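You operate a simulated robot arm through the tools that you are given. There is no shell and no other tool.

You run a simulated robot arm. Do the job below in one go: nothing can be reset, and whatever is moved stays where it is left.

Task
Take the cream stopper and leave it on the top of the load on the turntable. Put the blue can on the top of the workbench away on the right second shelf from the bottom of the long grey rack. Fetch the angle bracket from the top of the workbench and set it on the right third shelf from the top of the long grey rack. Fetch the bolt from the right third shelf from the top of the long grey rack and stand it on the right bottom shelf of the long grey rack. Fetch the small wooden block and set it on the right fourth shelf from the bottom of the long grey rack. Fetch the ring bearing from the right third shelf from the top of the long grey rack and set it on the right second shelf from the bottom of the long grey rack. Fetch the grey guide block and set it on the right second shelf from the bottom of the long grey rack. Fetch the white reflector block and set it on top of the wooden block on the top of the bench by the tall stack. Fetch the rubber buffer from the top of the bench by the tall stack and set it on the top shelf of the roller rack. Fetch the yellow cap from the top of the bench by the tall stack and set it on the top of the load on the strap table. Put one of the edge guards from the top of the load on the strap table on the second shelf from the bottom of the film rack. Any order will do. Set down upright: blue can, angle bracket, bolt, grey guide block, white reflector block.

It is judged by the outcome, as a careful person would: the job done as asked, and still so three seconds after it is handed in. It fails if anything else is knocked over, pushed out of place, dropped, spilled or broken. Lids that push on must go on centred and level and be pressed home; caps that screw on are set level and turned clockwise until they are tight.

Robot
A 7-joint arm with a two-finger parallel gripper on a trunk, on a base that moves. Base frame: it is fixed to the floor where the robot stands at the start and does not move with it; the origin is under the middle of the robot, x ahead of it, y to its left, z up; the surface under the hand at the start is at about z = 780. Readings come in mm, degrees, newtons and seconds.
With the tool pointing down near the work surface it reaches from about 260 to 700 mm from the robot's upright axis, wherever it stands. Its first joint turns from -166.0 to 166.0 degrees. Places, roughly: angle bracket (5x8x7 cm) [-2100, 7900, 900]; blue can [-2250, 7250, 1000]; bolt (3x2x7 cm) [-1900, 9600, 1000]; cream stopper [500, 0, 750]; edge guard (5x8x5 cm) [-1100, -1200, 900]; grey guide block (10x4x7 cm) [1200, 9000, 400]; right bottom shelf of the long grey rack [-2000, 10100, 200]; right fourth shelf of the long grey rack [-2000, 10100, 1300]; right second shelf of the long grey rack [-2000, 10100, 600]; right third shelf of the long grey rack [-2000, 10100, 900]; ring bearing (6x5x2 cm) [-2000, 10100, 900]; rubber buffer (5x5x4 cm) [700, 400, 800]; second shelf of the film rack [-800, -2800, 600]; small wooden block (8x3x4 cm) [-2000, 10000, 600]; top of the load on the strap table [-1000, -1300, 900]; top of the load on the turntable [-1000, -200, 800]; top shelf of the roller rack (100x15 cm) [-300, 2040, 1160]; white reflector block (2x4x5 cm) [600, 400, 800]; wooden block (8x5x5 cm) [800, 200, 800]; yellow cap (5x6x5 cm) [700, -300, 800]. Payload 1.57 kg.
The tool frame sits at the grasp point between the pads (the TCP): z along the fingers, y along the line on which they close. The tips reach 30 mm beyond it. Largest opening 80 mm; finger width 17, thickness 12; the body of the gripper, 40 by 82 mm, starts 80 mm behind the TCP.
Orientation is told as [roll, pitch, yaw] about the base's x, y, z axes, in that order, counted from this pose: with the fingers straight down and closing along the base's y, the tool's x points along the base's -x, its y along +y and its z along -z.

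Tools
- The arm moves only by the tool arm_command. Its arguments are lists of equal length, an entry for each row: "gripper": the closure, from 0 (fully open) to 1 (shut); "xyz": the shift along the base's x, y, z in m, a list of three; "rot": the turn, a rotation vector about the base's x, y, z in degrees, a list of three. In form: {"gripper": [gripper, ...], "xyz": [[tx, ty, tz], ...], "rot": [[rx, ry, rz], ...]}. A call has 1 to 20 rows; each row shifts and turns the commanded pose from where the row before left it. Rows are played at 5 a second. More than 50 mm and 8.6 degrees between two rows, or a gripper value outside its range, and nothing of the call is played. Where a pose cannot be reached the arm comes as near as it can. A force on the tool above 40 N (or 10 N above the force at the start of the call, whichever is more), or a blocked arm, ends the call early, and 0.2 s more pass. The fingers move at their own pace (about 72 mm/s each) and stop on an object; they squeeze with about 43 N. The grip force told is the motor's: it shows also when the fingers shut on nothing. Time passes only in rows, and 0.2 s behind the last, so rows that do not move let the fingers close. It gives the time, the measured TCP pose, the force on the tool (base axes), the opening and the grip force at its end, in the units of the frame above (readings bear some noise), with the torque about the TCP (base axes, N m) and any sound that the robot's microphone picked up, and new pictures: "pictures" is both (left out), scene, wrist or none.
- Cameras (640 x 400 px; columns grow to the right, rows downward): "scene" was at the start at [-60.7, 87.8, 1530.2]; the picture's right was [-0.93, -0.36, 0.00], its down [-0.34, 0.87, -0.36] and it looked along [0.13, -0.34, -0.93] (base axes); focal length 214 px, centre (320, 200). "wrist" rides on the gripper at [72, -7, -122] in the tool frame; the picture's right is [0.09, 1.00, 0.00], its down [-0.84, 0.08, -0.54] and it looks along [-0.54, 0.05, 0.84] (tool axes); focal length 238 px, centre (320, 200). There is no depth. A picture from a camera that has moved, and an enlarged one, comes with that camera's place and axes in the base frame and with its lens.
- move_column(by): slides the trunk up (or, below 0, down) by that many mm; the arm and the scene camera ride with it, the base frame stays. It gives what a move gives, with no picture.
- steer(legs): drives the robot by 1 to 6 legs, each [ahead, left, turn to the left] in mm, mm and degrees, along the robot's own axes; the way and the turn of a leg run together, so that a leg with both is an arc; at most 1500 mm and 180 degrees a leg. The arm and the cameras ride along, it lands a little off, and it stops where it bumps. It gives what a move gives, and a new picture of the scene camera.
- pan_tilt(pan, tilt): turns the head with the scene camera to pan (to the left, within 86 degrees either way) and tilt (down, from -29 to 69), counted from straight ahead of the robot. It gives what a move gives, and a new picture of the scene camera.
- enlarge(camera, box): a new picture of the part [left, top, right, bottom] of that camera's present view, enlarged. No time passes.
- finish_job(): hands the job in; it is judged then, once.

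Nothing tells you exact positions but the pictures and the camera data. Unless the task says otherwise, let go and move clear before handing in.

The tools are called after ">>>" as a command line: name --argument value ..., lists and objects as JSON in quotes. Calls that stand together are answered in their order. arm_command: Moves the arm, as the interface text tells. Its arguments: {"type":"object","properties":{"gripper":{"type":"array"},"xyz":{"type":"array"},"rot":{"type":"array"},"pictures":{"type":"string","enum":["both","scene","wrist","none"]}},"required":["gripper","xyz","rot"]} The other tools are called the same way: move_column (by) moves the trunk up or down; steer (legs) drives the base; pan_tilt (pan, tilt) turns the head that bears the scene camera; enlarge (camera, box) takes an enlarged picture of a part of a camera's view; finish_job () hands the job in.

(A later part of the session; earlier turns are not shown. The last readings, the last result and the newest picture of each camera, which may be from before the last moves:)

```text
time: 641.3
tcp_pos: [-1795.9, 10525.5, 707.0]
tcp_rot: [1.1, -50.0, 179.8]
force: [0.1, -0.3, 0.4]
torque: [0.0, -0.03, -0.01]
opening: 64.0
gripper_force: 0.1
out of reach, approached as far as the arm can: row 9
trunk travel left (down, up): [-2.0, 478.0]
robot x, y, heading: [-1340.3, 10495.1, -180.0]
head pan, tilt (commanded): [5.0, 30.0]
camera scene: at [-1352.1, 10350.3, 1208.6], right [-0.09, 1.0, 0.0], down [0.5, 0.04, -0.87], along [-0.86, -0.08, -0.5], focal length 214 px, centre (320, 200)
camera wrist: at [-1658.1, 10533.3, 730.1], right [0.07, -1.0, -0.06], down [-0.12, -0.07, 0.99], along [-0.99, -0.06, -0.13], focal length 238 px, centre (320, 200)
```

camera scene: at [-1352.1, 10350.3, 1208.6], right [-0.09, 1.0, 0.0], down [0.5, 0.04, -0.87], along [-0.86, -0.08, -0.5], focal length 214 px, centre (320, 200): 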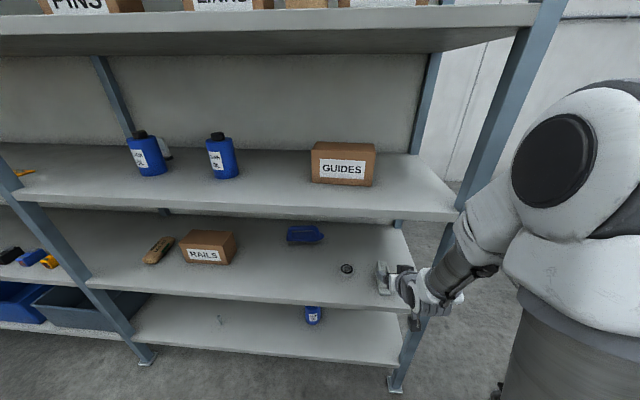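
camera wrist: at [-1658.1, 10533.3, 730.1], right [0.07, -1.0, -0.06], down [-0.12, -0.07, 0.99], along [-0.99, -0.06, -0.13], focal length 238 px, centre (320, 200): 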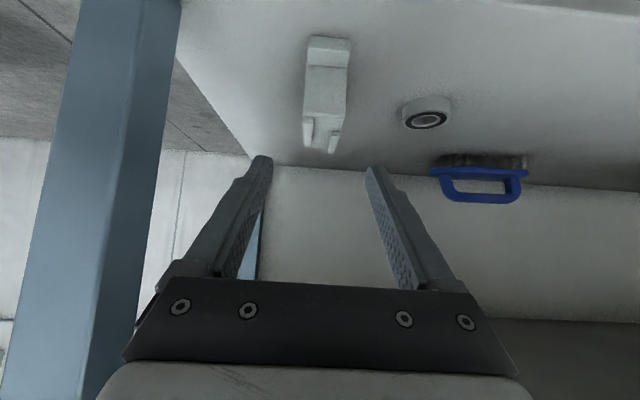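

The guide block stands upright on the second shelf. Now back out, raise the trunk and drive along to the workbench.

>>> steer --legs '[[-300, 0, 0]]'

>>> move_column --by 378

>>> steer --legs '[[0, 1500, 0], [0, 1400, 0]]'

>>> pan_tilt --pan 15 --tilt 30

```text
time: 643.9
tcp_pos: [-1495.2, 10526.8, 707.7]
tcp_rot: [1.2, -49.9, 179.6]
force: [0.1, -0.6, -0.2]
torque: [-0.02, -0.02, -0.01]
opening: 63.9
gripper_force: 0.1
trunk travel left (down, up): [-2.0, 478.0]
robot x, y, heading: [-1042.5, 10498.0, 180.0]
head pan, tilt (commanded): [5.0, 30.0]
camera scene: at [-1051.8, 10349.9, 1208.7], right [-0.08, 1.0, 0.0], down [0.5, 0.04, -0.87], along [-0.86, -0.07, -0.5], focal length 214 px, centre (320, 200)
```

scene: 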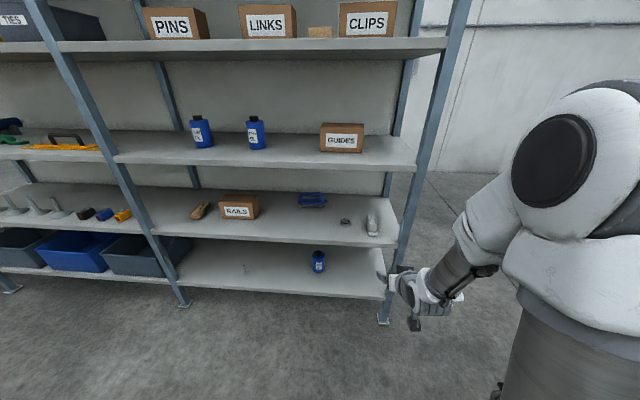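

```text
time: 647.5
tcp_pos: [-1495.8, 10526.1, 1084.9]
tcp_rot: [1.0, -49.8, 179.6]
force: [0.0, 0.4, 0.0]
torque: [-0.01, 0.01, 0.01]
opening: 64.1
gripper_force: 0.1
trunk travel left (down, up): [-380.0, 100.0]
robot x, y, heading: [-1038.6, 10495.3, 179.6]
head pan, tilt (commanded): [5.0, 30.0]
```

```text
time: 669.0
tcp_pos: [-1598.9, 7676.5, 1084.6]
tcp_rot: [1.0, -49.9, 176.5]
force: [0.8, 0.3, 0.5]
torque: [-0.02, 0.03, 0.01]
opening: 63.7
gripper_force: 0.0
trunk travel left (down, up): [-380.0, 100.0]
robot x, y, heading: [-1146.3, 7623.8, 176.8]
head pan, tilt (commanded): [5.0, 30.0]
camera scene: at [-1166.2, 7475.0, 1586.6], right [-0.03, 1.0, 0.0], down [0.5, 0.01, -0.87], along [-0.87, -0.02, -0.5], focal length 214 px, centre (320, 200)
```

scene: 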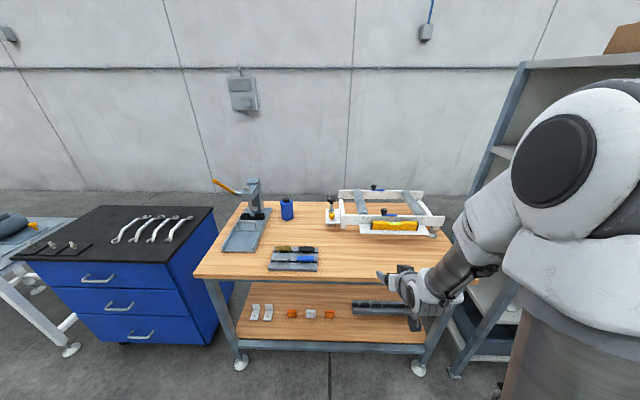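

```text
time: 669.7
tcp_pos: [-1599.9, 7677.1, 1085.3]
tcp_rot: [1.0, -49.9, 176.5]
force: [0.2, 0.3, 0.0]
torque: [-0.02, 0.0, 0.01]
opening: 64.2
gripper_force: 0.0
trunk travel left (down, up): [-380.0, 100.0]
robot x, y, heading: [-1145.8, 7620.9, 176.8]
head pan, tilt (commanded): [15.0, 30.0]
camera scene: at [-1164.4, 7459.4, 1586.7], right [-0.2, 0.98, 0.0], down [0.49, 0.1, -0.87], along [-0.85, -0.17, -0.5], focal length 214 px, centre (320, 200)
```

scene: 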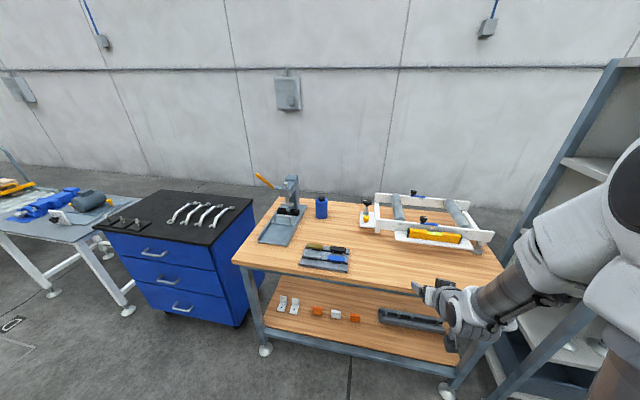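

>>> enlarge --camera "scene" --box '[230, 160, 510, 290]'

>>> enlarge --camera "scene" --box '[350, 170, 510, 270]'

```text
2.29 times, centred on (370, 225) of scene
camera zoom: at [-1164.4, 7459.4, 1586.7], right [-0.2, 0.98, 0.0], down [0.49, 0.1, -0.87], along [-0.85, -0.17, -0.5], focal length 490 px, centre (206, 143)
```

zoom: 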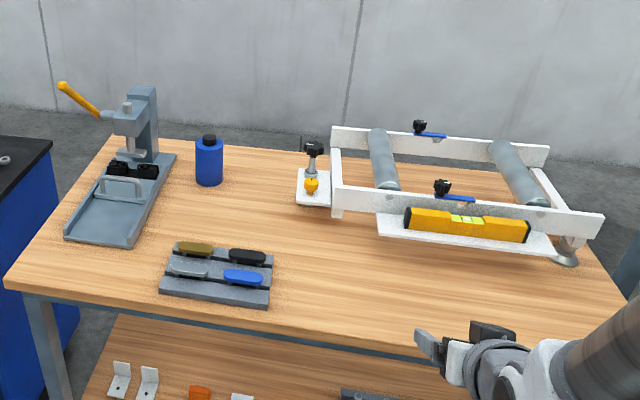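

```text
4.00 times, centred on (430, 220) of scene
camera zoom: at [-1164.4, 7459.4, 1586.7], right [-0.2, 0.98, 0.0], down [0.49, 0.1, -0.87], along [-0.85, -0.17, -0.5], focal length 858 px, centre (-120, 120)
```

zoom: 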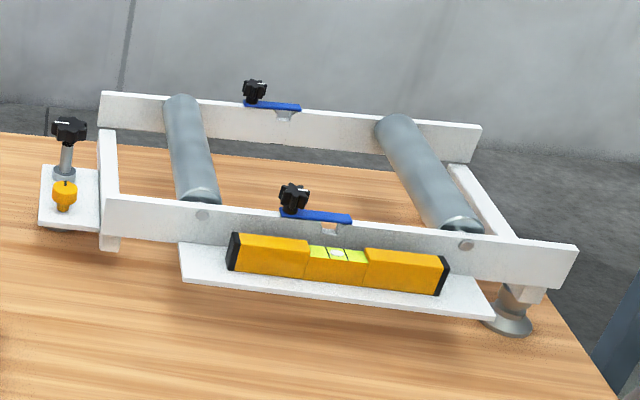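

The angle bracket isn't obvious from here; it may be hidden by the roller fixture near (−2100, 7900). I'll point the tool down, raise up and look from above.

>>> move_column --by 98

>>> steer --legs '[[0, -265, 3.2], [240, 0, 0]]'

>>> arm_command --gripper '[0, 0, 0, 0, 0, 0, 0]' --xyz '[[0, 0, 0], [0, 0, 0], [0, 0, 0], [0, 0, 0], [0, 0, 0], [0, 0, 0], [0, 0, 0]]' --rot '[[0, -8.3, 0], [0, -8.3, 0], [0, -8.3, 0], [0, -8.3, 0], [0, -8.3, 0], [0, -8.3, 0], [0, 0, 0]]' --pictures "both"

```text
time: 671.0
tcp_pos: [-1598.6, 7677.7, 1183.6]
tcp_rot: [1.1, -50.0, 176.3]
force: [-0.2, -0.1, 0.3]
torque: [0.0, 0.01, 0.0]
opening: 63.8
gripper_force: 0.0
trunk travel left (down, up): [-478.0, 2.0]
robot x, y, heading: [-1146.1, 7622.3, 176.5]
head pan, tilt (commanded): [15.0, 30.0]
```

```text
time: 675.4
tcp_pos: [-1832.7, 7916.2, 1183.7]
tcp_rot: [1.0, -50.0, 179.9]
force: [-0.3, -1.0, 0.5]
torque: [-0.01, -0.02, -0.01]
opening: 64.2
gripper_force: 0.0
trunk travel left (down, up): [-478.0, 2.0]
robot x, y, heading: [-1376.6, 7885.2, -179.9]
head pan, tilt (commanded): [15.0, 30.0]
camera scene: at [-1385.4, 7724.1, 1684.6], right [-0.26, 0.97, 0.0], down [0.48, 0.13, -0.87], along [-0.84, -0.22, -0.5], focal length 214 px, centre (320, 200)
```

scene: 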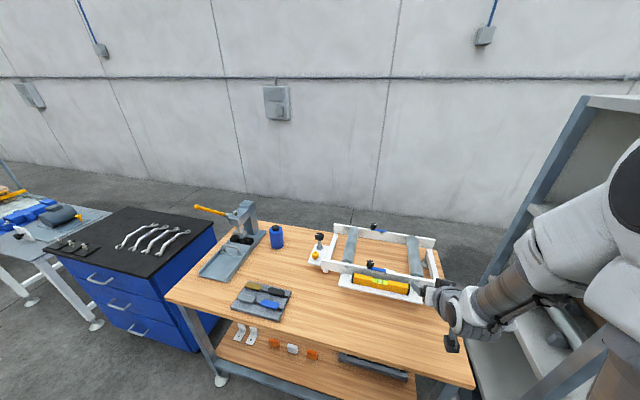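

```text
time: 677.0
tcp_pos: [-1832.0, 7915.7, 1183.3]
tcp_rot: [0.9, -0.1, 179.9]
force: [0.8, -0.2, 0.4]
torque: [0.0, -0.01, 0.02]
opening: 80.1
gripper_force: 0.0
trunk travel left (down, up): [-478.0, 2.0]
robot x, y, heading: [-1377.4, 7887.9, -180.0]
head pan, tilt (commanded): [15.0, 30.0]
camera scene: at [-1385.1, 7724.1, 1684.7], right [-0.26, 0.97, 0.0], down [0.48, 0.13, -0.87], along [-0.84, -0.22, -0.5], focal length 214 px, centre (320, 200)
camera wrist: at [-1762.1, 7922.8, 1304.2], right [0.09, -1.0, 0.02], down [-0.84, -0.07, 0.54], along [-0.54, -0.06, -0.84], focal length 238 px, centre (320, 200)
```

scene: 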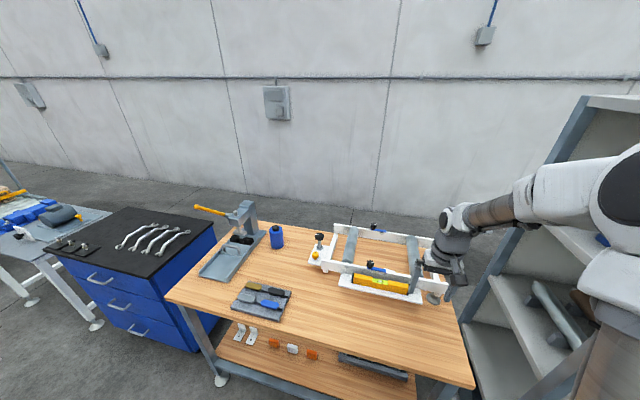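
wrist: 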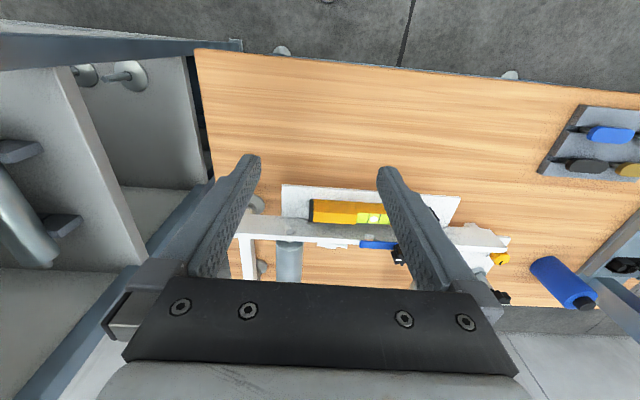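

>>> enlarge --camera "wrist" --box '[220, 170, 420, 290]'

>>> enlarge --camera "scene" --box '[300, 215, 460, 310]'

```text
3.20 times, centred on (320, 230) of wrist
camera zoom: at [-1762.1, 7922.8, 1304.2], right [0.09, -1.0, 0.02], down [-0.84, -0.07, 0.54], along [-0.54, -0.06, -0.84], focal length 763 px, centre (320, 104)
```

zoom: 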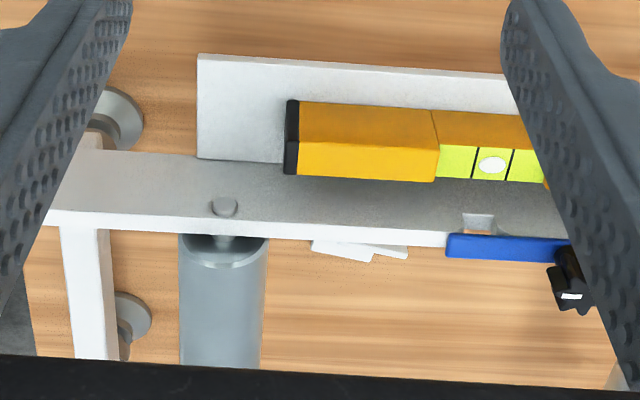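

```text
4.00 times, centred on (380, 262) of scene
camera zoom: at [-1385.1, 7724.1, 1684.7], right [-0.26, 0.97, 0.0], down [0.48, 0.13, -0.87], along [-0.84, -0.22, -0.5], focal length 858 px, centre (80, -50)
```

zoom: 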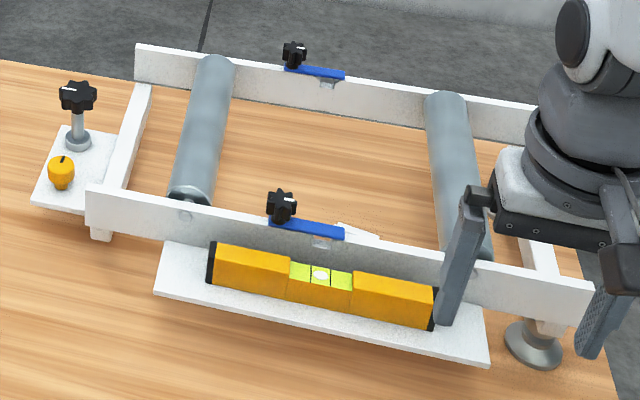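

A white object peeks out behind the front rail near (−2110, 7860), probably the bracket. Moving the wrist camera forward to look behind the rail.

>>> arm_command --gripper '[0, 0, 0, 0, 0, 0]' --xyz '[[-0.04, -0.01, 0], [-0.04, -0.01, 0], [-0.04, -0.01, 0], [-0.04, -0.01, 0], [-0.04, -0.01, 0], [0, 0, 0]]' --rot '[[0, 0, 0], [0, 0, 0], [0, 0, 0], [0, 0, 0], [0, 0, 0], [0, 0, 0]]' --pictures "wrist"

>>> enlarge --camera "wrist" --box '[240, 90, 420, 220]'

```text
time: 678.4
tcp_pos: [-2030.9, 7863.4, 1184.8]
tcp_rot: [1.0, -0.1, 179.9]
force: [1.0, -0.2, -0.3]
torque: [0.02, -0.02, 0.02]
opening: 79.8
gripper_force: 0.0
trunk travel left (down, up): [-478.0, 2.0]
robot x, y, heading: [-1379.1, 7888.2, -180.0]
head pan, tilt (commanded): [15.0, 30.0]
camera wrist: at [-1961.0, 7870.4, 1305.5], right [0.09, -1.0, 0.02], down [-0.84, -0.07, 0.54], along [-0.54, -0.06, -0.84], focal length 238 px, centre (320, 200)
```

wrist: 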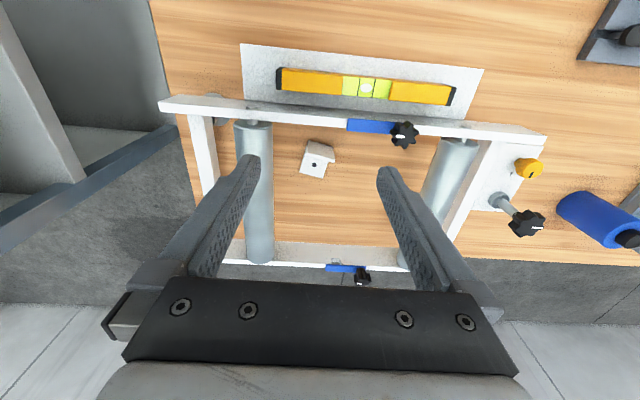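

```text
3.08 times, centred on (330, 155) of wrist
camera zoom: at [-1961.0, 7870.4, 1305.5], right [0.09, -1.0, 0.02], down [-0.84, -0.07, 0.54], along [-0.54, -0.06, -0.84], focal length 733 px, centre (289, 338)
```

zoom: 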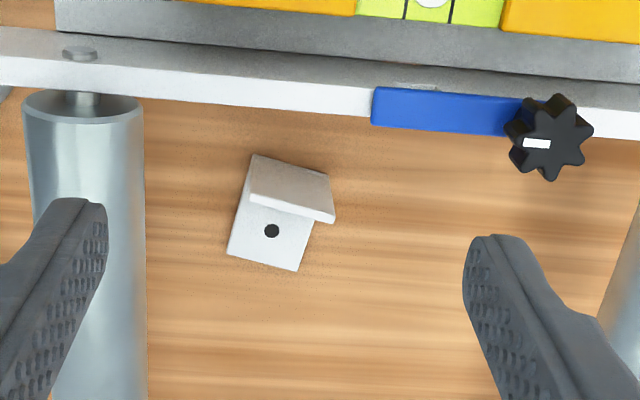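

The white angle bracket is on the bench inside the roller frame: its wall is near (−2127, 7847), rotated ~10°, flange behind it. I'll move the robot up closer, align, and descend between the rollers.

>>> steer --legs '[[62, 0, 0]]'

>>> arm_command --gripper '[0, 0, 0, 0]' --xyz '[[-0.017, -0.008, 0], [-0.017, -0.008, 0], [0, 0, 0], [0, 0, 0]]' --rot '[[0, 0, -5.2], [0, 0, -5.1], [0, 0, 0], [0, 0, 0]]' --pictures "wrist"

>>> enlarge --camera "wrist" --box '[240, 60, 400, 180]'

```text
time: 679.5
tcp_pos: [-2094.0, 7862.2, 1184.4]
tcp_rot: [1.0, -0.2, 180.0]
force: [0.1, -0.1, -0.8]
torque: [-0.01, 0.03, -0.04]
opening: 79.7
gripper_force: 0.1
trunk travel left (down, up): [-478.0, 2.0]
robot x, y, heading: [-1440.9, 7887.2, -179.8]
head pan, tilt (commanded): [15.0, 30.0]
camera scene: at [-1447.5, 7724.1, 1684.6], right [-0.26, 0.97, 0.0], down [0.48, 0.13, -0.87], along [-0.84, -0.22, -0.5], focal length 214 px, centre (320, 200)
```

scene: 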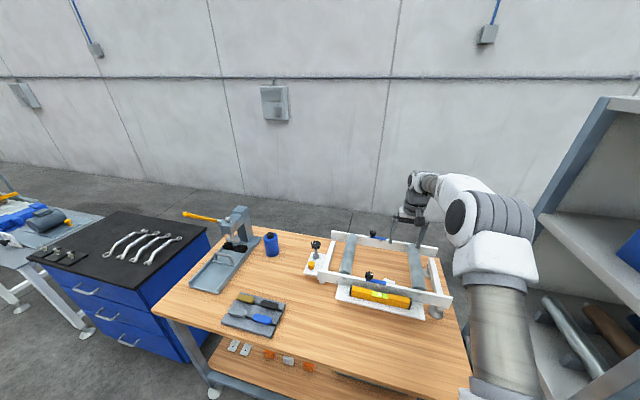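

```text
time: 680.5
tcp_pos: [-2127.4, 7845.7, 1185.8]
tcp_rot: [1.0, -0.1, 169.7]
force: [-0.3, -0.1, 0.7]
torque: [0.0, -0.02, 0.0]
opening: 79.9
gripper_force: 0.0
trunk travel left (down, up): [-478.0, 2.0]
robot x, y, heading: [-1440.6, 7892.9, -180.0]
head pan, tilt (commanded): [15.0, 30.0]
camera wrist: at [-2056.9, 7841.4, 1307.7], right [-0.09, -1.0, 0.02], down [-0.83, 0.08, 0.54], along [-0.54, 0.03, -0.84], focal length 238 px, centre (320, 200)
```

wrist: 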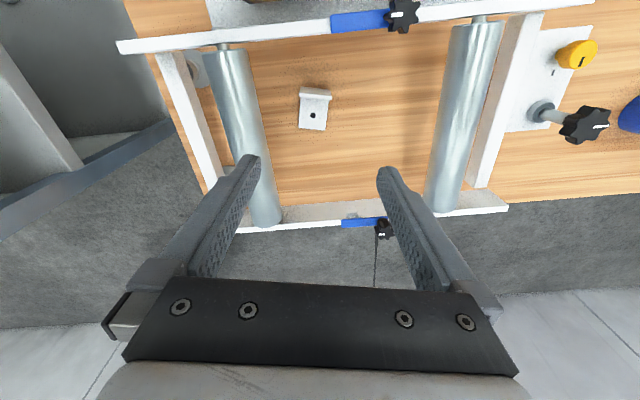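

```text
3.33 times, centred on (320, 120) of wrist
camera zoom: at [-2056.9, 7841.4, 1307.7], right [-0.09, -1.0, 0.02], down [-0.83, 0.08, 0.54], along [-0.54, 0.03, -0.84], focal length 794 px, centre (320, 467)
```

zoom: 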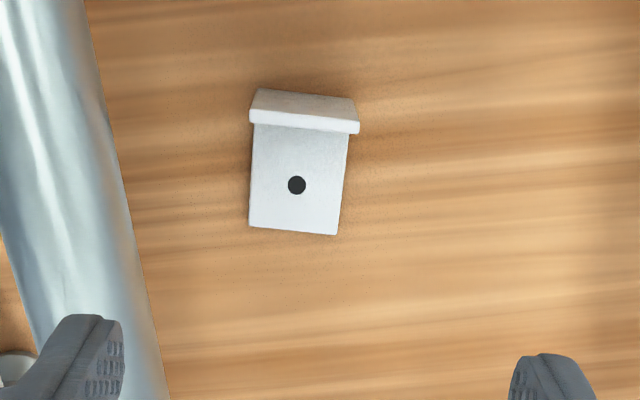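

Alignment is nearly right. Correcting the small roll, and descending in stages between the rollers.

>>> arm_command --gripper '[0, 0, 0, 0, 0, 0]' --xyz '[[0.004, 0.001, 0], [0, 0, -0.04], [0, 0, -0.04], [0, 0, -0.04], [0, 0, -0.03], [0, 0, 0]]' --rot '[[0.98, -0.17, 0], [0, 0, 0], [0, 0, 0], [0, 0, 0], [0, 0, 0], [0, 0, 0]]' --pictures "both"

>>> enlarge --camera "wrist" --box '[230, 20, 410, 180]'

>>> enlarge --camera "scene" --box '[320, 170, 480, 320]'

```text
time: 681.9
tcp_pos: [-2121.0, 7848.3, 1033.3]
tcp_rot: [0.0, -0.2, 169.5]
force: [0.1, -0.2, 0.5]
torque: [0.01, 0.05, 0.01]
opening: 79.9
gripper_force: 0.0
trunk travel left (down, up): [-478.0, 2.0]
robot x, y, heading: [-1440.1, 7887.7, -180.1]
head pan, tilt (commanded): [15.0, 30.0]
camera scene: at [-1446.8, 7724.1, 1684.7], right [-0.26, 0.97, 0.0], down [0.48, 0.13, -0.87], along [-0.84, -0.22, -0.5], focal length 214 px, centre (320, 200)
camera wrist: at [-2050.5, 7840.5, 1154.7], right [-0.09, -1.0, 0.0], down [-0.84, 0.07, 0.54], along [-0.54, 0.05, -0.84], focal length 238 px, centre (320, 200)
```

scene: 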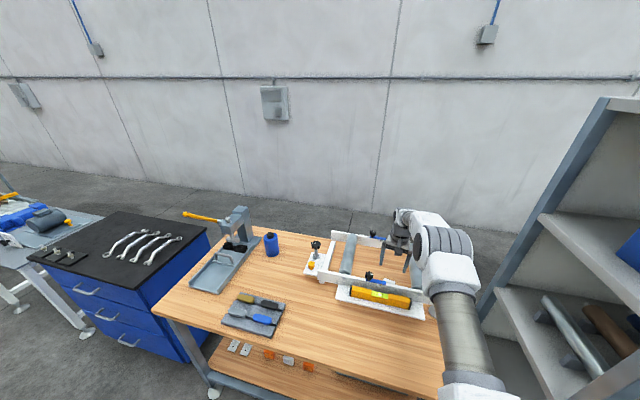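
wrist: 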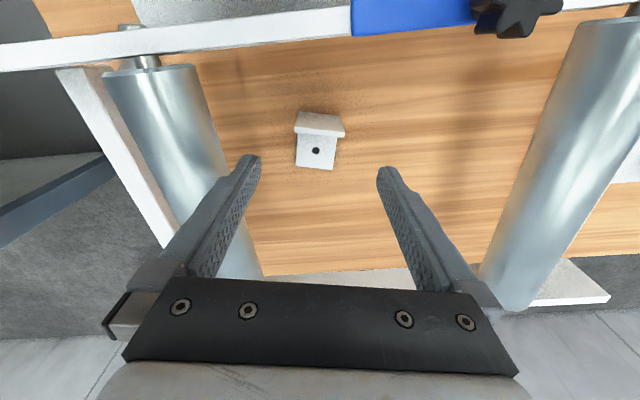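

```text
2.50 times, centred on (320, 100) of wrist
camera zoom: at [-2050.5, 7840.5, 1154.7], right [-0.09, -1.0, 0.0], down [-0.84, 0.07, 0.54], along [-0.54, 0.05, -0.84], focal length 596 px, centre (320, 450)
```

zoom: 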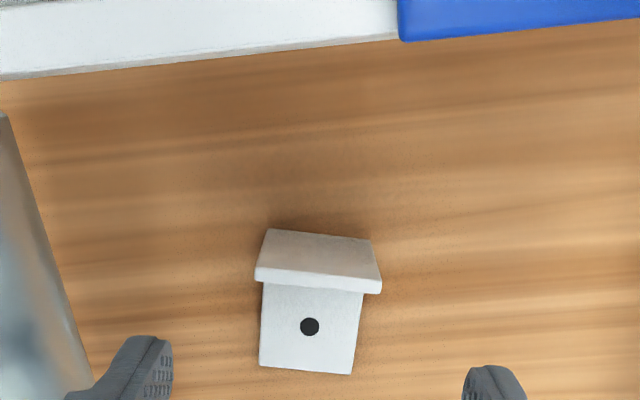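

```text
2.67 times, centred on (400, 245) of scene
camera zoom: at [-1446.8, 7724.1, 1684.7], right [-0.26, 0.97, 0.0], down [0.48, 0.13, -0.87], along [-0.84, -0.22, -0.5], focal length 572 px, centre (107, 80)
```

zoom: 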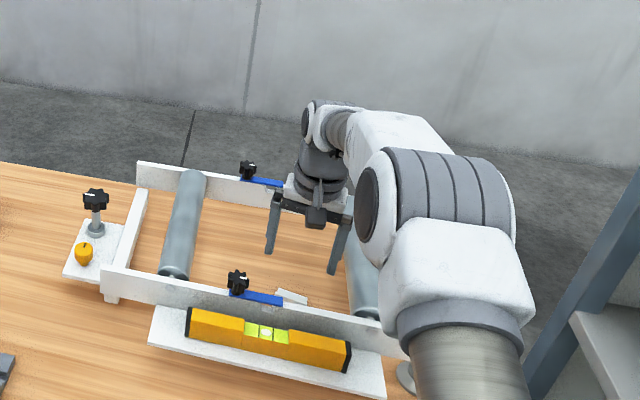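

Centred on the bracket's wall. Descending to grip height; the camera housing should clear the rail by ~20 mm.

>>> arm_command --gripper '[0, 0, 0, 0, 0]' --xyz '[[0, -0.001, -0.04], [0, 0, -0.035], [0, 0, -0.025], [0, 0, -0.015], [0, 0, 0]]' --rot '[[0, 0, 0], [0, 0, 0], [0, 0, 0], [0, 0, 0], [0, 0, 0]]' --pictures "wrist"

```text
time: 683.0
tcp_pos: [-2124.2, 7846.6, 919.0]
tcp_rot: [0.0, -0.1, 169.6]
force: [-0.4, 0.1, 0.5]
torque: [-0.05, 0.01, 0.04]
opening: 80.0
gripper_force: 0.1
trunk travel left (down, up): [-478.0, 2.0]
robot x, y, heading: [-1436.5, 7887.9, -180.2]
head pan, tilt (commanded): [15.0, 30.0]
camera wrist: at [-2052.5, 7839.2, 1039.6], right [-0.09, -1.0, 0.0], down [-0.84, 0.07, 0.54], along [-0.54, 0.05, -0.84], focal length 238 px, centre (320, 200)
```

wrist: 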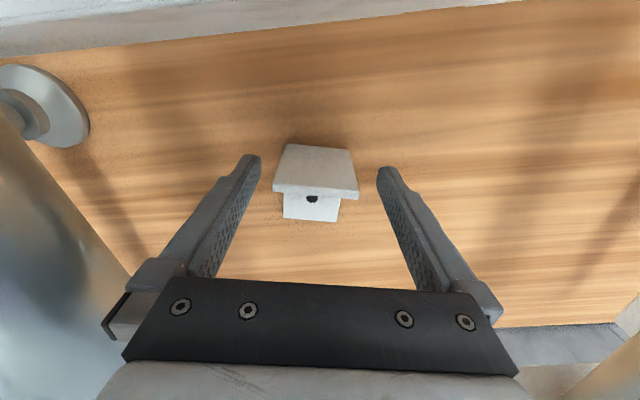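

The wall is between the fingers with good overlap. Closing on it.

>>> arm_command --gripper '[0, 0, 0.5, 1, 1, 1, 1]' --xyz '[[0, 0, -0.006], [0, 0, 0], [0, 0, 0], [0, 0, 0], [0, 0, 0], [0, 0, 0], [0, 0, 0]]' --rot '[[0, 0, 0], [0, 0, 0], [0, 0, 0], [0, 0, 0], [0, 0, 0], [0, 0, 0], [0, 0, 0]]' --pictures "wrist"

>>> enlarge --camera "wrist" --box '[230, 100, 410, 240]'

```text
time: 684.6
tcp_pos: [-2123.1, 7846.5, 913.3]
tcp_rot: [-0.1, -0.1, 169.7]
force: [-0.1, 1.3, 0.7]
torque: [0.05, 0.01, -0.01]
opening: 49.7
gripper_force: 42.6
trunk travel left (down, up): [-478.0, 2.0]
robot x, y, heading: [-1442.0, 7886.0, -180.3]
head pan, tilt (commanded): [15.0, 30.0]
camera wrist: at [-2053.1, 7839.1, 1034.0], right [-0.09, -1.0, 0.0], down [-0.84, 0.07, 0.54], along [-0.54, 0.05, -0.84], focal length 238 px, centre (320, 200)
```

wrist: 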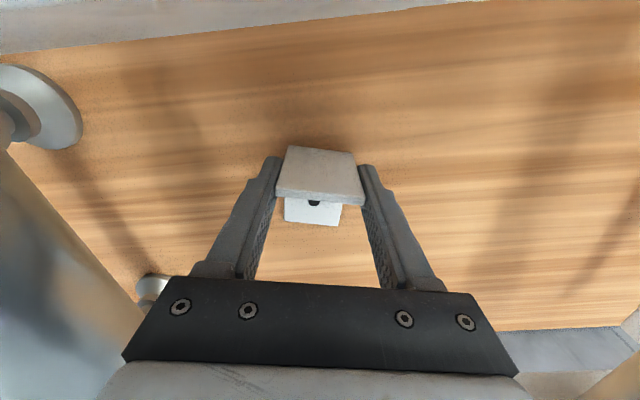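

```text
2.86 times, centred on (320, 170) of wrist
camera zoom: at [-2053.1, 7839.1, 1034.0], right [-0.09, -1.0, 0.0], down [-0.84, 0.07, 0.54], along [-0.54, 0.05, -0.84], focal length 681 px, centre (320, 286)
```

zoom: 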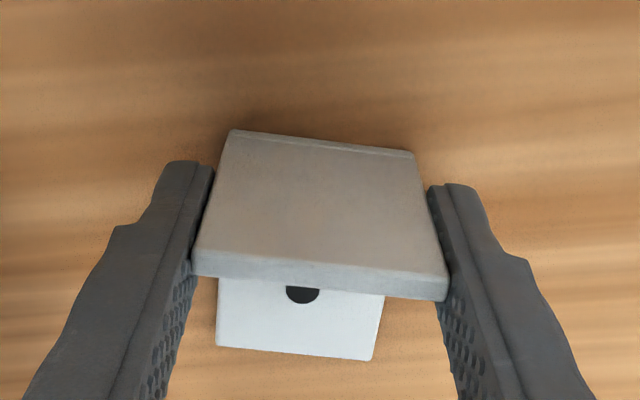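

Gripped at 50 mm. Lifting straight up out of the frame.

>>> arm_command --gripper '[1, 1, 1, 1, 1, 1, 1, 1]' --xyz '[[0, 0, 0], [0, 0, 0.01], [0, 0, 0.025], [0, 0, 0.045], [0, 0, 0.045], [0, 0, 0.045], [0, 0, 0.045], [0, 0, 0]]' --rot '[[0, 0, 0], [0, 0, 0], [0, 0, 0], [0, 0, 0], [0, 0, 0], [0, 0, 0], [0, 0, 0], [0, 0, 0]]' --pictures "both"

```text
time: 686.5
tcp_pos: [-2124.6, 7848.1, 1128.2]
tcp_rot: [0.0, -0.1, 169.5]
force: [-0.2, -0.1, -1.4]
torque: [0.01, -0.02, -0.03]
opening: 49.5
gripper_force: 43.1
trunk travel left (down, up): [-478.0, 2.0]
robot x, y, heading: [-1439.5, 7889.2, -180.1]
head pan, tilt (commanded): [15.0, 30.0]
camera scene: at [-1447.0, 7724.1, 1684.6], right [-0.26, 0.97, 0.0], down [0.48, 0.13, -0.87], along [-0.84, -0.22, -0.5], focal length 214 px, centre (320, 200)
camera wrist: at [-2053.9, 7840.6, 1249.3], right [-0.09, -1.0, 0.0], down [-0.84, 0.07, 0.54], along [-0.54, 0.05, -0.84], focal length 238 px, centre (320, 200)
```

scene: 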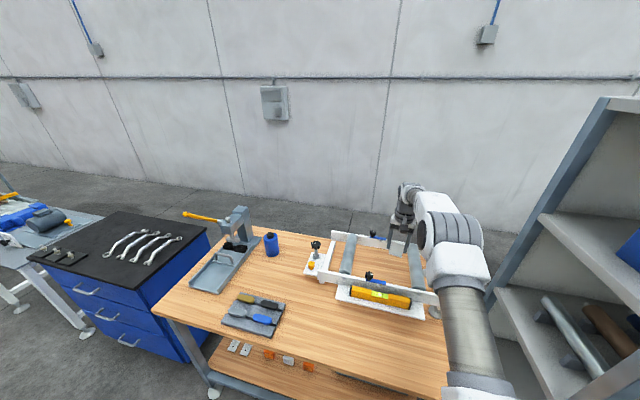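
wrist: 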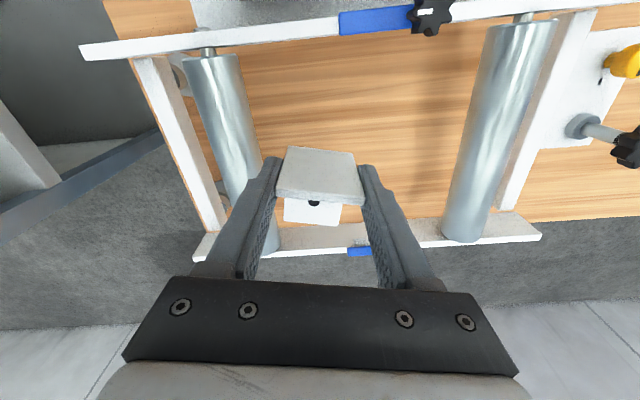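

The bracket is out. I'll pull back to the open wood in front, shift left, and set it down there for a tilted re-grip.

>>> arm_command --gripper '[1, 1, 1, 1, 1, 1, 1]' --xyz '[[0.039, 0, 0], [0.039, 0, 0], [0.039, 0, 0], [0.039, 0, 0], [0.039, 0, 0], [0.039, 0, 0], [0, 0, 0]]' --rot '[[0, 0, 3.5], [0, 0, 3.5], [0, 0, 3.4], [0, 0, 0], [0, 0, 0], [0, 0, 0], [0, 0, 0]]' --pictures "none"

>>> steer --legs '[[0, 208, 0]]'

>>> arm_command --gripper '[1, 1, 1, 1]' --xyz '[[0, 0, -0.045], [0, 0, -0.045], [0, 0, -0.045], [0, 0, 0]]' --rot '[[0, 0, 0], [0, 0, 0], [0, 0, 0], [0, 0, 0]]' --pictures "both"

```text
time: 688.0
tcp_pos: [-1888.5, 7846.5, 1128.2]
tcp_rot: [0.1, -0.1, 180.0]
force: [0.2, 0.0, -1.2]
torque: [-0.01, -0.06, 0.0]
opening: 49.4
gripper_force: 42.9
trunk travel left (down, up): [-478.0, 2.0]
robot x, y, heading: [-1439.2, 7885.8, -180.0]
head pan, tilt (commanded): [15.0, 30.0]
```

```text
time: 690.2
tcp_pos: [-1889.4, 7640.1, 1129.0]
tcp_rot: [-0.1, -0.1, 179.6]
force: [-0.9, -0.9, -2.8]
torque: [0.01, -0.04, 0.03]
opening: 49.7
gripper_force: 42.7
trunk travel left (down, up): [-478.0, 2.0]
robot x, y, heading: [-1441.7, 7679.0, 179.7]
head pan, tilt (commanded): [15.0, 30.0]
camera scene: at [-1448.6, 7515.3, 1684.6], right [-0.25, 0.97, 0.0], down [0.48, 0.13, -0.87], along [-0.84, -0.22, -0.5], focal length 214 px, centre (320, 200)
```

scene: 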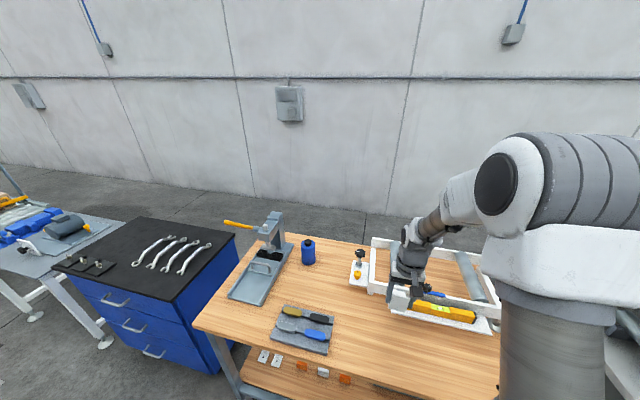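

```text
time: 691.2
tcp_pos: [-1892.0, 7638.4, 993.8]
tcp_rot: [0.0, -0.2, 179.5]
force: [0.3, -0.1, -1.7]
torque: [0.01, -0.03, -0.01]
opening: 49.6
gripper_force: 42.9
trunk travel left (down, up): [-478.0, 2.0]
robot x, y, heading: [-1437.4, 7678.6, 179.7]
head pan, tilt (commanded): [15.0, 30.0]
camera scene: at [-1448.6, 7515.5, 1684.7], right [-0.25, 0.97, 0.0], down [0.48, 0.13, -0.87], along [-0.84, -0.22, -0.5], focal length 214 px, centre (320, 200)
camera wrist: at [-1820.9, 7644.2, 1114.9], right [0.09, -1.0, 0.0], down [-0.84, -0.07, 0.54], along [-0.54, -0.05, -0.84], focal length 238 px, centre (320, 200)
```

scene: 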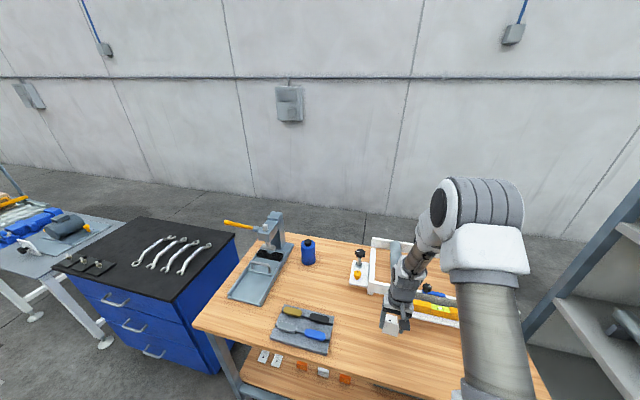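
wrist: 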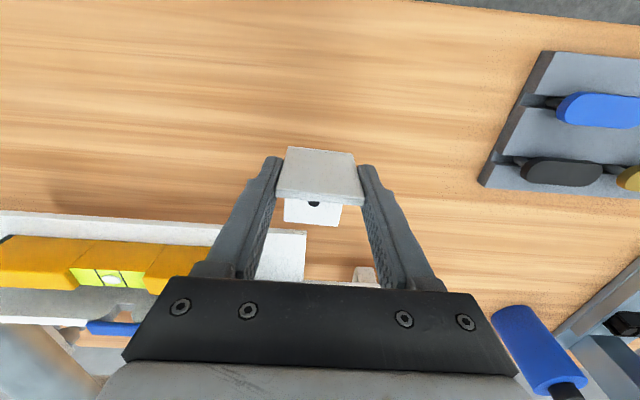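

Open wood below. The bench contact should come at TCP z≈913; lowering.

>>> arm_command --gripper '[1, 1, 1, 1]' --xyz '[[0, 0, -0.04], [0, 0, -0.025], [0, 0, -0.01], [0, 0, 0]]' --rot '[[0, 0, 0], [0, 0, 0], [0, 0, 0], [0, 0, 0]]' --pictures "none"

>>> arm_command --gripper '[1, 1, 1]' --xyz '[[0, 0, -0.003], [0, 0, -0.002], [0, 0, 0]]' --rot '[[0, 0, 0], [0, 0, 0], [0, 0, 0]]' --pictures "none"

```text
time: 692.2
tcp_pos: [-1889.1, 7639.5, 919.0]
tcp_rot: [-0.1, -0.1, 179.6]
force: [0.3, -0.5, -2.3]
torque: [-0.04, -0.03, 0.0]
opening: 49.6
gripper_force: 43.0
trunk travel left (down, up): [-478.0, 2.0]
robot x, y, heading: [-1440.4, 7678.4, 179.5]
head pan, tilt (commanded): [15.0, 30.0]
```

```text
time: 693.0
tcp_pos: [-1889.7, 7640.6, 914.2]
tcp_rot: [0.0, 0.0, 179.6]
force: [0.3, -0.2, -1.3]
torque: [-0.01, -0.01, 0.0]
opening: 49.7
gripper_force: 42.9
trunk travel left (down, up): [-478.0, 2.0]
robot x, y, heading: [-1436.0, 7676.4, 179.4]
head pan, tilt (commanded): [15.0, 30.0]
```

>>> arm_command --gripper '[1, 1, 1]' --xyz '[[0, 0, -0.002], [0, 0, -0.001], [0, 0, 0]]' --rot '[[0, 0, 0], [0, 0, 0], [0, 0, 0]]' --pictures "none"

```text
time: 693.8
tcp_pos: [-1889.4, 7640.2, 912.2]
tcp_rot: [-0.1, -0.2, 179.7]
force: [2.6, -1.2, 19.3]
torque: [0.05, -0.35, -0.05]
opening: 49.4
gripper_force: 42.4
trunk travel left (down, up): [-478.0, 2.0]
robot x, y, heading: [-1435.4, 7677.4, 179.5]
head pan, tilt (commanded): [15.0, 30.0]
```

The bracket rests on the bench. Releasing, rising, tilting 50° and re-gripping on the wall's edges.

>>> arm_command --gripper '[1, 0.7, 0.2, 0, 0, 0, 0, 0, 0, 0, 0, 0, 0, 0, 0]' --xyz '[[0, 0, 0.0015], [0, 0, 0], [0, 0, 0], [0, 0, 0], [0, 0, 0.03], [0, 0, 0.04], [0, 0, 0.03], [0, 0, 0], [0, 0, 0], [0, 0, 0], [0, 0, 0], [0, 0, 0], [0, 0, 0], [0.01, 0, 0], [0, 0, 0]]' --rot '[[0, 0, 0], [0, 0, 0], [0, 0, 0], [0, 0, 0], [0, 0, 0], [0, 0, 0], [0, 0, 0], [0, 8.3, 0], [0, 8.3, 0], [0, 8.4, 0], [0, 8.4, 0], [0, 8.3, 0], [0, 8.3, 0], [0, 0, 0], [0, 0, 0]]' --pictures "both"

>>> enlarge --camera "wrist" --box '[230, 0, 410, 180]'

```text
time: 697.0
tcp_pos: [-1876.9, 7641.7, 1012.7]
tcp_rot: [0.5, -50.1, 179.4]
force: [0.0, 0.0, -0.4]
torque: [-0.04, -0.02, -0.02]
opening: 79.8
gripper_force: 0.1
trunk travel left (down, up): [-478.0, 2.0]
robot x, y, heading: [-1441.0, 7682.0, 179.9]
head pan, tilt (commanded): [15.0, 30.0]
camera scene: at [-1448.4, 7515.6, 1684.7], right [-0.25, 0.97, 0.0], down [0.48, 0.13, -0.87], along [-0.84, -0.22, -0.5], focal length 214 px, centre (320, 200)
camera wrist: at [-1740.3, 7645.9, 1034.5], right [0.05, -1.0, -0.07], down [-0.12, -0.07, 0.99], along [-0.99, -0.05, -0.12], focal length 238 px, centre (320, 200)
```

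scene: 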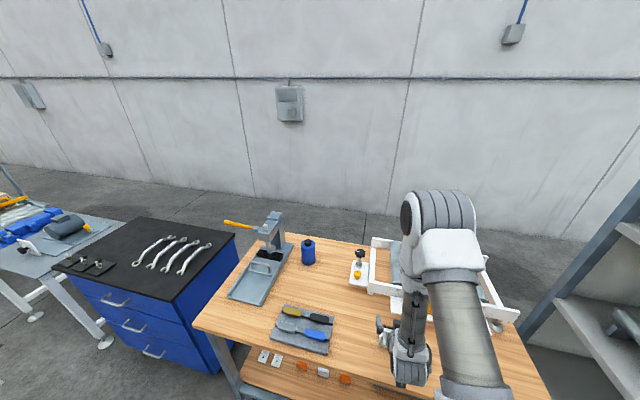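
wrist: 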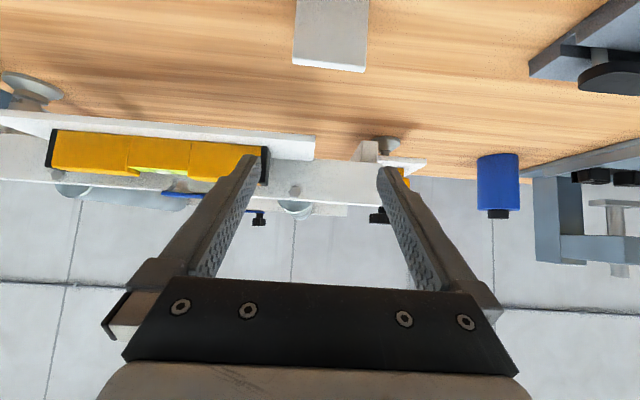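

```text
2.22 times, centred on (320, 90) of wrist
camera zoom: at [-1740.3, 7645.9, 1034.5], right [0.05, -1.0, -0.07], down [-0.12, -0.07, 0.99], along [-0.99, -0.05, -0.12], focal length 530 px, centre (320, 444)
```

zoom: 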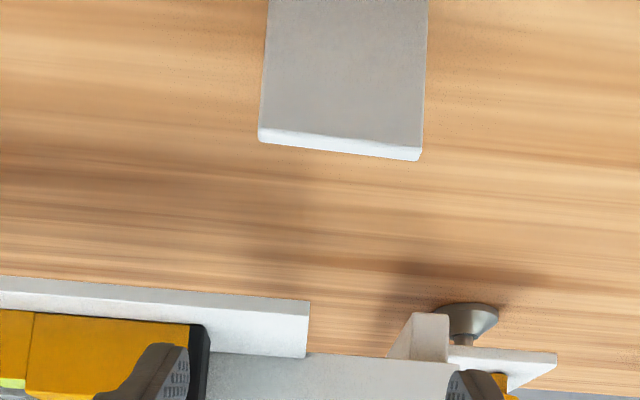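

Aligned over the wall. Descending and re-gripping.

>>> arm_command --gripper '[0, 0, 0, 0, 0]' --xyz '[[0, -0.001, -0.035], [0, 0, -0.035], [0, 0, -0.03], [0, 0, -0.015], [0, 0, 0]]' --rot '[[0, 0, 0], [0, 0, 0], [0, 0, 0], [0, 0, 0], [0, 0, 0]]' --pictures "wrist"

>>> enlarge --camera "wrist" --box '[220, 60, 420, 220]'

```text
time: 698.2
tcp_pos: [-1879.1, 7639.6, 898.6]
tcp_rot: [0.5, -50.1, 179.4]
force: [-0.2, 0.0, 0.0]
torque: [0.03, 0.01, 0.03]
opening: 79.9
gripper_force: 0.0
trunk travel left (down, up): [-478.0, 2.0]
robot x, y, heading: [-1442.6, 7676.8, 179.7]
head pan, tilt (commanded): [15.0, 30.0]
camera wrist: at [-1740.4, 7643.7, 921.0], right [0.05, -1.0, -0.07], down [-0.12, -0.07, 0.99], along [-0.99, -0.05, -0.12], focal length 238 px, centre (320, 200)
```

wrist: 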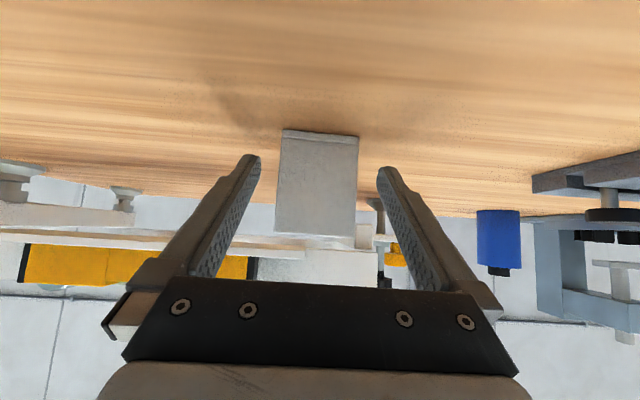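

```text
2.50 times, centred on (320, 140) of wrist
camera zoom: at [-1740.4, 7643.7, 921.0], right [0.05, -1.0, -0.07], down [-0.12, -0.07, 0.99], along [-0.99, -0.05, -0.12], focal length 596 px, centre (320, 350)
```

zoom: 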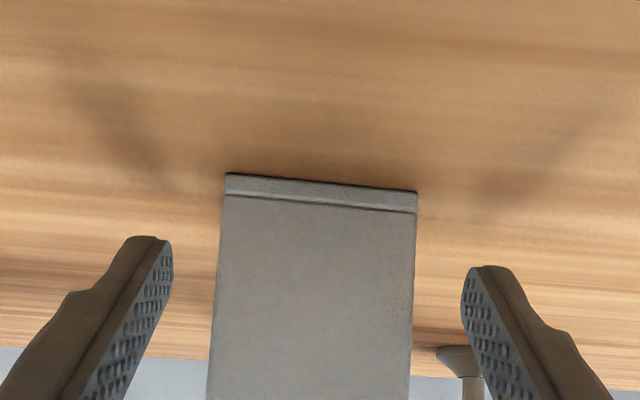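

The wall sits squarely between the fingers. Closing.

>>> arm_command --gripper '[0.3, 1, 1, 1, 1]' --xyz '[[0, 0, 0], [0, 0, 0], [0, 0, 0], [0, 0, 0], [0, 0, 0]]' --rot '[[0, 0, 0], [0, 0, 0], [0, 0, 0], [0, 0, 0], [0, 0, 0]]' --pictures "none"

>>> arm_command --gripper '[1, 1, 1, 1, 1]' --xyz '[[0, 0, 0.01], [0, 0, 0.02], [0, 0, 0.03], [0, 0, 0.04], [0, 0, 0]]' --rot '[[0, 0, 0], [0, 0, 0], [0, 0, 0], [0, 0, 0], [0, 0, 0]]' --pictures "wrist"

```text
time: 699.4
tcp_pos: [-1878.7, 7638.0, 898.0]
tcp_rot: [0.4, -50.1, 179.4]
force: [0.3, 0.4, 0.4]
torque: [0.05, 0.01, 0.0]
opening: 49.5
gripper_force: 43.0
trunk travel left (down, up): [-478.0, 2.0]
robot x, y, heading: [-1438.2, 7680.7, 179.6]
head pan, tilt (commanded): [15.0, 30.0]
```

```text
time: 700.6
tcp_pos: [-1878.2, 7640.7, 995.3]
tcp_rot: [0.5, -50.1, 179.4]
force: [0.5, 0.3, -1.2]
torque: [0.01, -0.02, 0.02]
opening: 49.3
gripper_force: 42.9
trunk travel left (down, up): [-478.0, 2.0]
robot x, y, heading: [-1441.8, 7673.8, 179.6]
head pan, tilt (commanded): [15.0, 30.0]
camera wrist: at [-1740.5, 7644.8, 1018.0], right [0.05, -1.0, -0.07], down [-0.12, -0.07, 0.99], along [-0.99, -0.05, -0.12], focal length 238 px, centre (320, 200)
```

wrist: 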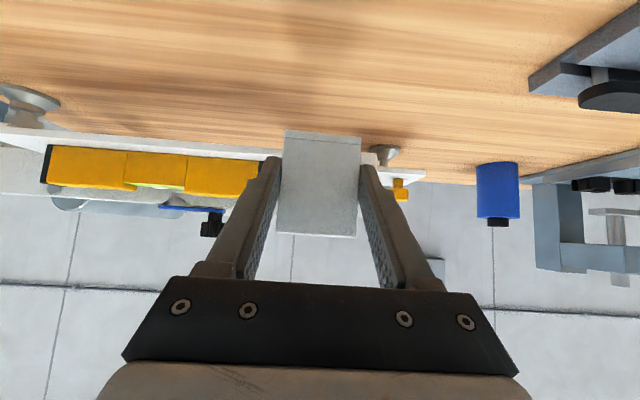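

The bracket is held upright. Backing off, adjusting heights for the third shelf, and driving to the rack.

>>> steer --legs '[[-300, 0, 0.4]]'

>>> arm_command --gripper '[1, 1, 1, 1]' --xyz '[[0, 0, 0.04], [0, 0, 0.04], [0, 0, 0.04], [0, 0, 0.03]]' --rot '[[0, 0, 0], [0, 0, 0], [0, 0, 0], [0, 0, 0]]' --pictures "none"

>>> move_column --by -300

>>> arm_command --gripper '[1, 1, 1, 1, 1, 1]' --xyz '[[-0.015, 0, 0.04], [-0.015, 0, 0.04], [-0.015, 0, 0.04], [-0.015, 0, 0.04], [0, 0, 0.02], [0, 0, 0]]' --rot '[[0, 0, 0], [0, 0, 0], [0, 0, 0], [0, 0, 0], [0, 0, 0], [0, 0, 0]]' --pictures "wrist"

>>> steer --legs '[[0, -1260, 0], [0, -1250, 0]]'

```text
time: 703.2
tcp_pos: [-1576.1, 7635.8, 995.7]
tcp_rot: [0.5, -50.0, 179.9]
force: [0.3, -0.5, -1.9]
torque: [0.04, -0.06, 0.01]
opening: 49.2
gripper_force: 43.1
trunk travel left (down, up): [-478.0, 2.0]
robot x, y, heading: [-1137.6, 7678.4, -179.8]
head pan, tilt (commanded): [15.0, 30.0]
camera scene: at [-1145.2, 7515.0, 1684.7], right [-0.26, 0.97, 0.0], down [0.48, 0.13, -0.87], along [-0.84, -0.23, -0.5], focal length 214 px, centre (320, 200)
```

scene: 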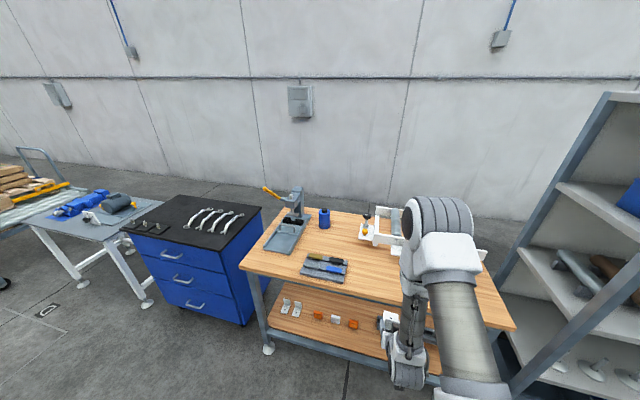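

```text
time: 704.2
tcp_pos: [-1593.3, 7634.3, 1142.1]
tcp_rot: [0.3, -50.0, 179.9]
force: [0.0, -0.6, -1.6]
torque: [0.01, -0.03, 0.01]
opening: 49.4
gripper_force: 43.0
out of reach, approached as far as the arm can: row 2, 3
trunk travel left (down, up): [-478.0, 2.0]
robot x, y, heading: [-1135.5, 7675.8, -179.6]
head pan, tilt (commanded): [15.0, 30.0]
```

```text
time: 707.2
tcp_pos: [-1592.5, 7632.9, 841.4]
tcp_rot: [0.4, -50.1, 179.9]
force: [0.3, 0.3, -1.5]
torque: [0.01, -0.05, -0.01]
opening: 49.5
gripper_force: 43.4
trunk travel left (down, up): [-178.0, 302.0]
robot x, y, heading: [-1138.9, 7675.5, -180.0]
head pan, tilt (commanded): [15.0, 30.0]
```

```text
time: 708.6
tcp_pos: [-1653.2, 7635.0, 1017.3]
tcp_rot: [0.4, -50.2, 179.9]
force: [-0.5, -0.3, -2.8]
torque: [0.02, -0.03, -0.02]
opening: 49.2
gripper_force: 43.4
out of reach, approached as far as the arm can: row 5
trunk travel left (down, up): [-178.0, 302.0]
robot x, y, heading: [-1139.5, 7678.4, -179.7]
head pan, tilt (commanded): [15.0, 30.0]
camera wrist: at [-1515.9, 7641.2, 1039.8], right [0.06, -1.0, -0.07], down [-0.12, -0.07, 0.99], along [-0.99, -0.05, -0.12], focal length 238 px, centre (320, 200)
```

wrist: 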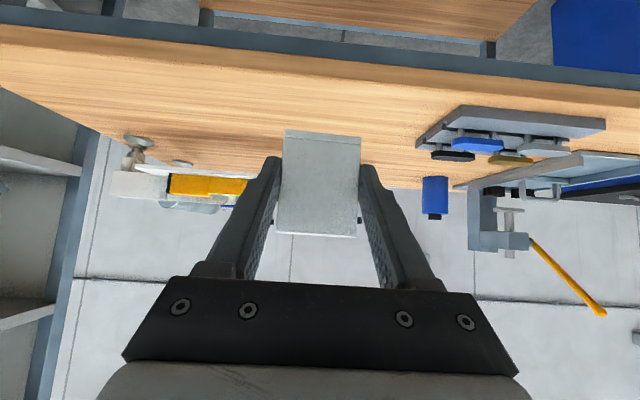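

```text
time: 727.2
tcp_pos: [-1678.2, 10117.3, 1016.1]
tcp_rot: [0.3, -50.1, 179.8]
force: [-1.1, 0.3, -2.0]
torque: [0.0, -0.05, 0.02]
opening: 49.5
gripper_force: 43.2
trunk travel left (down, up): [-178.0, 302.0]
robot x, y, heading: [-1161.2, 10159.0, -179.8]
head pan, tilt (commanded): [15.0, 30.0]
camera scene: at [-1170.1, 9997.1, 1384.6], right [-0.26, 0.97, 0.0], down [0.48, 0.13, -0.87], along [-0.84, -0.22, -0.5], focal length 214 px, centre (320, 200)
```

scene: 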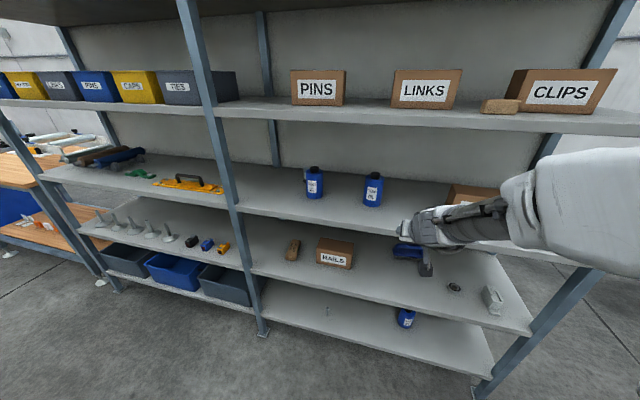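

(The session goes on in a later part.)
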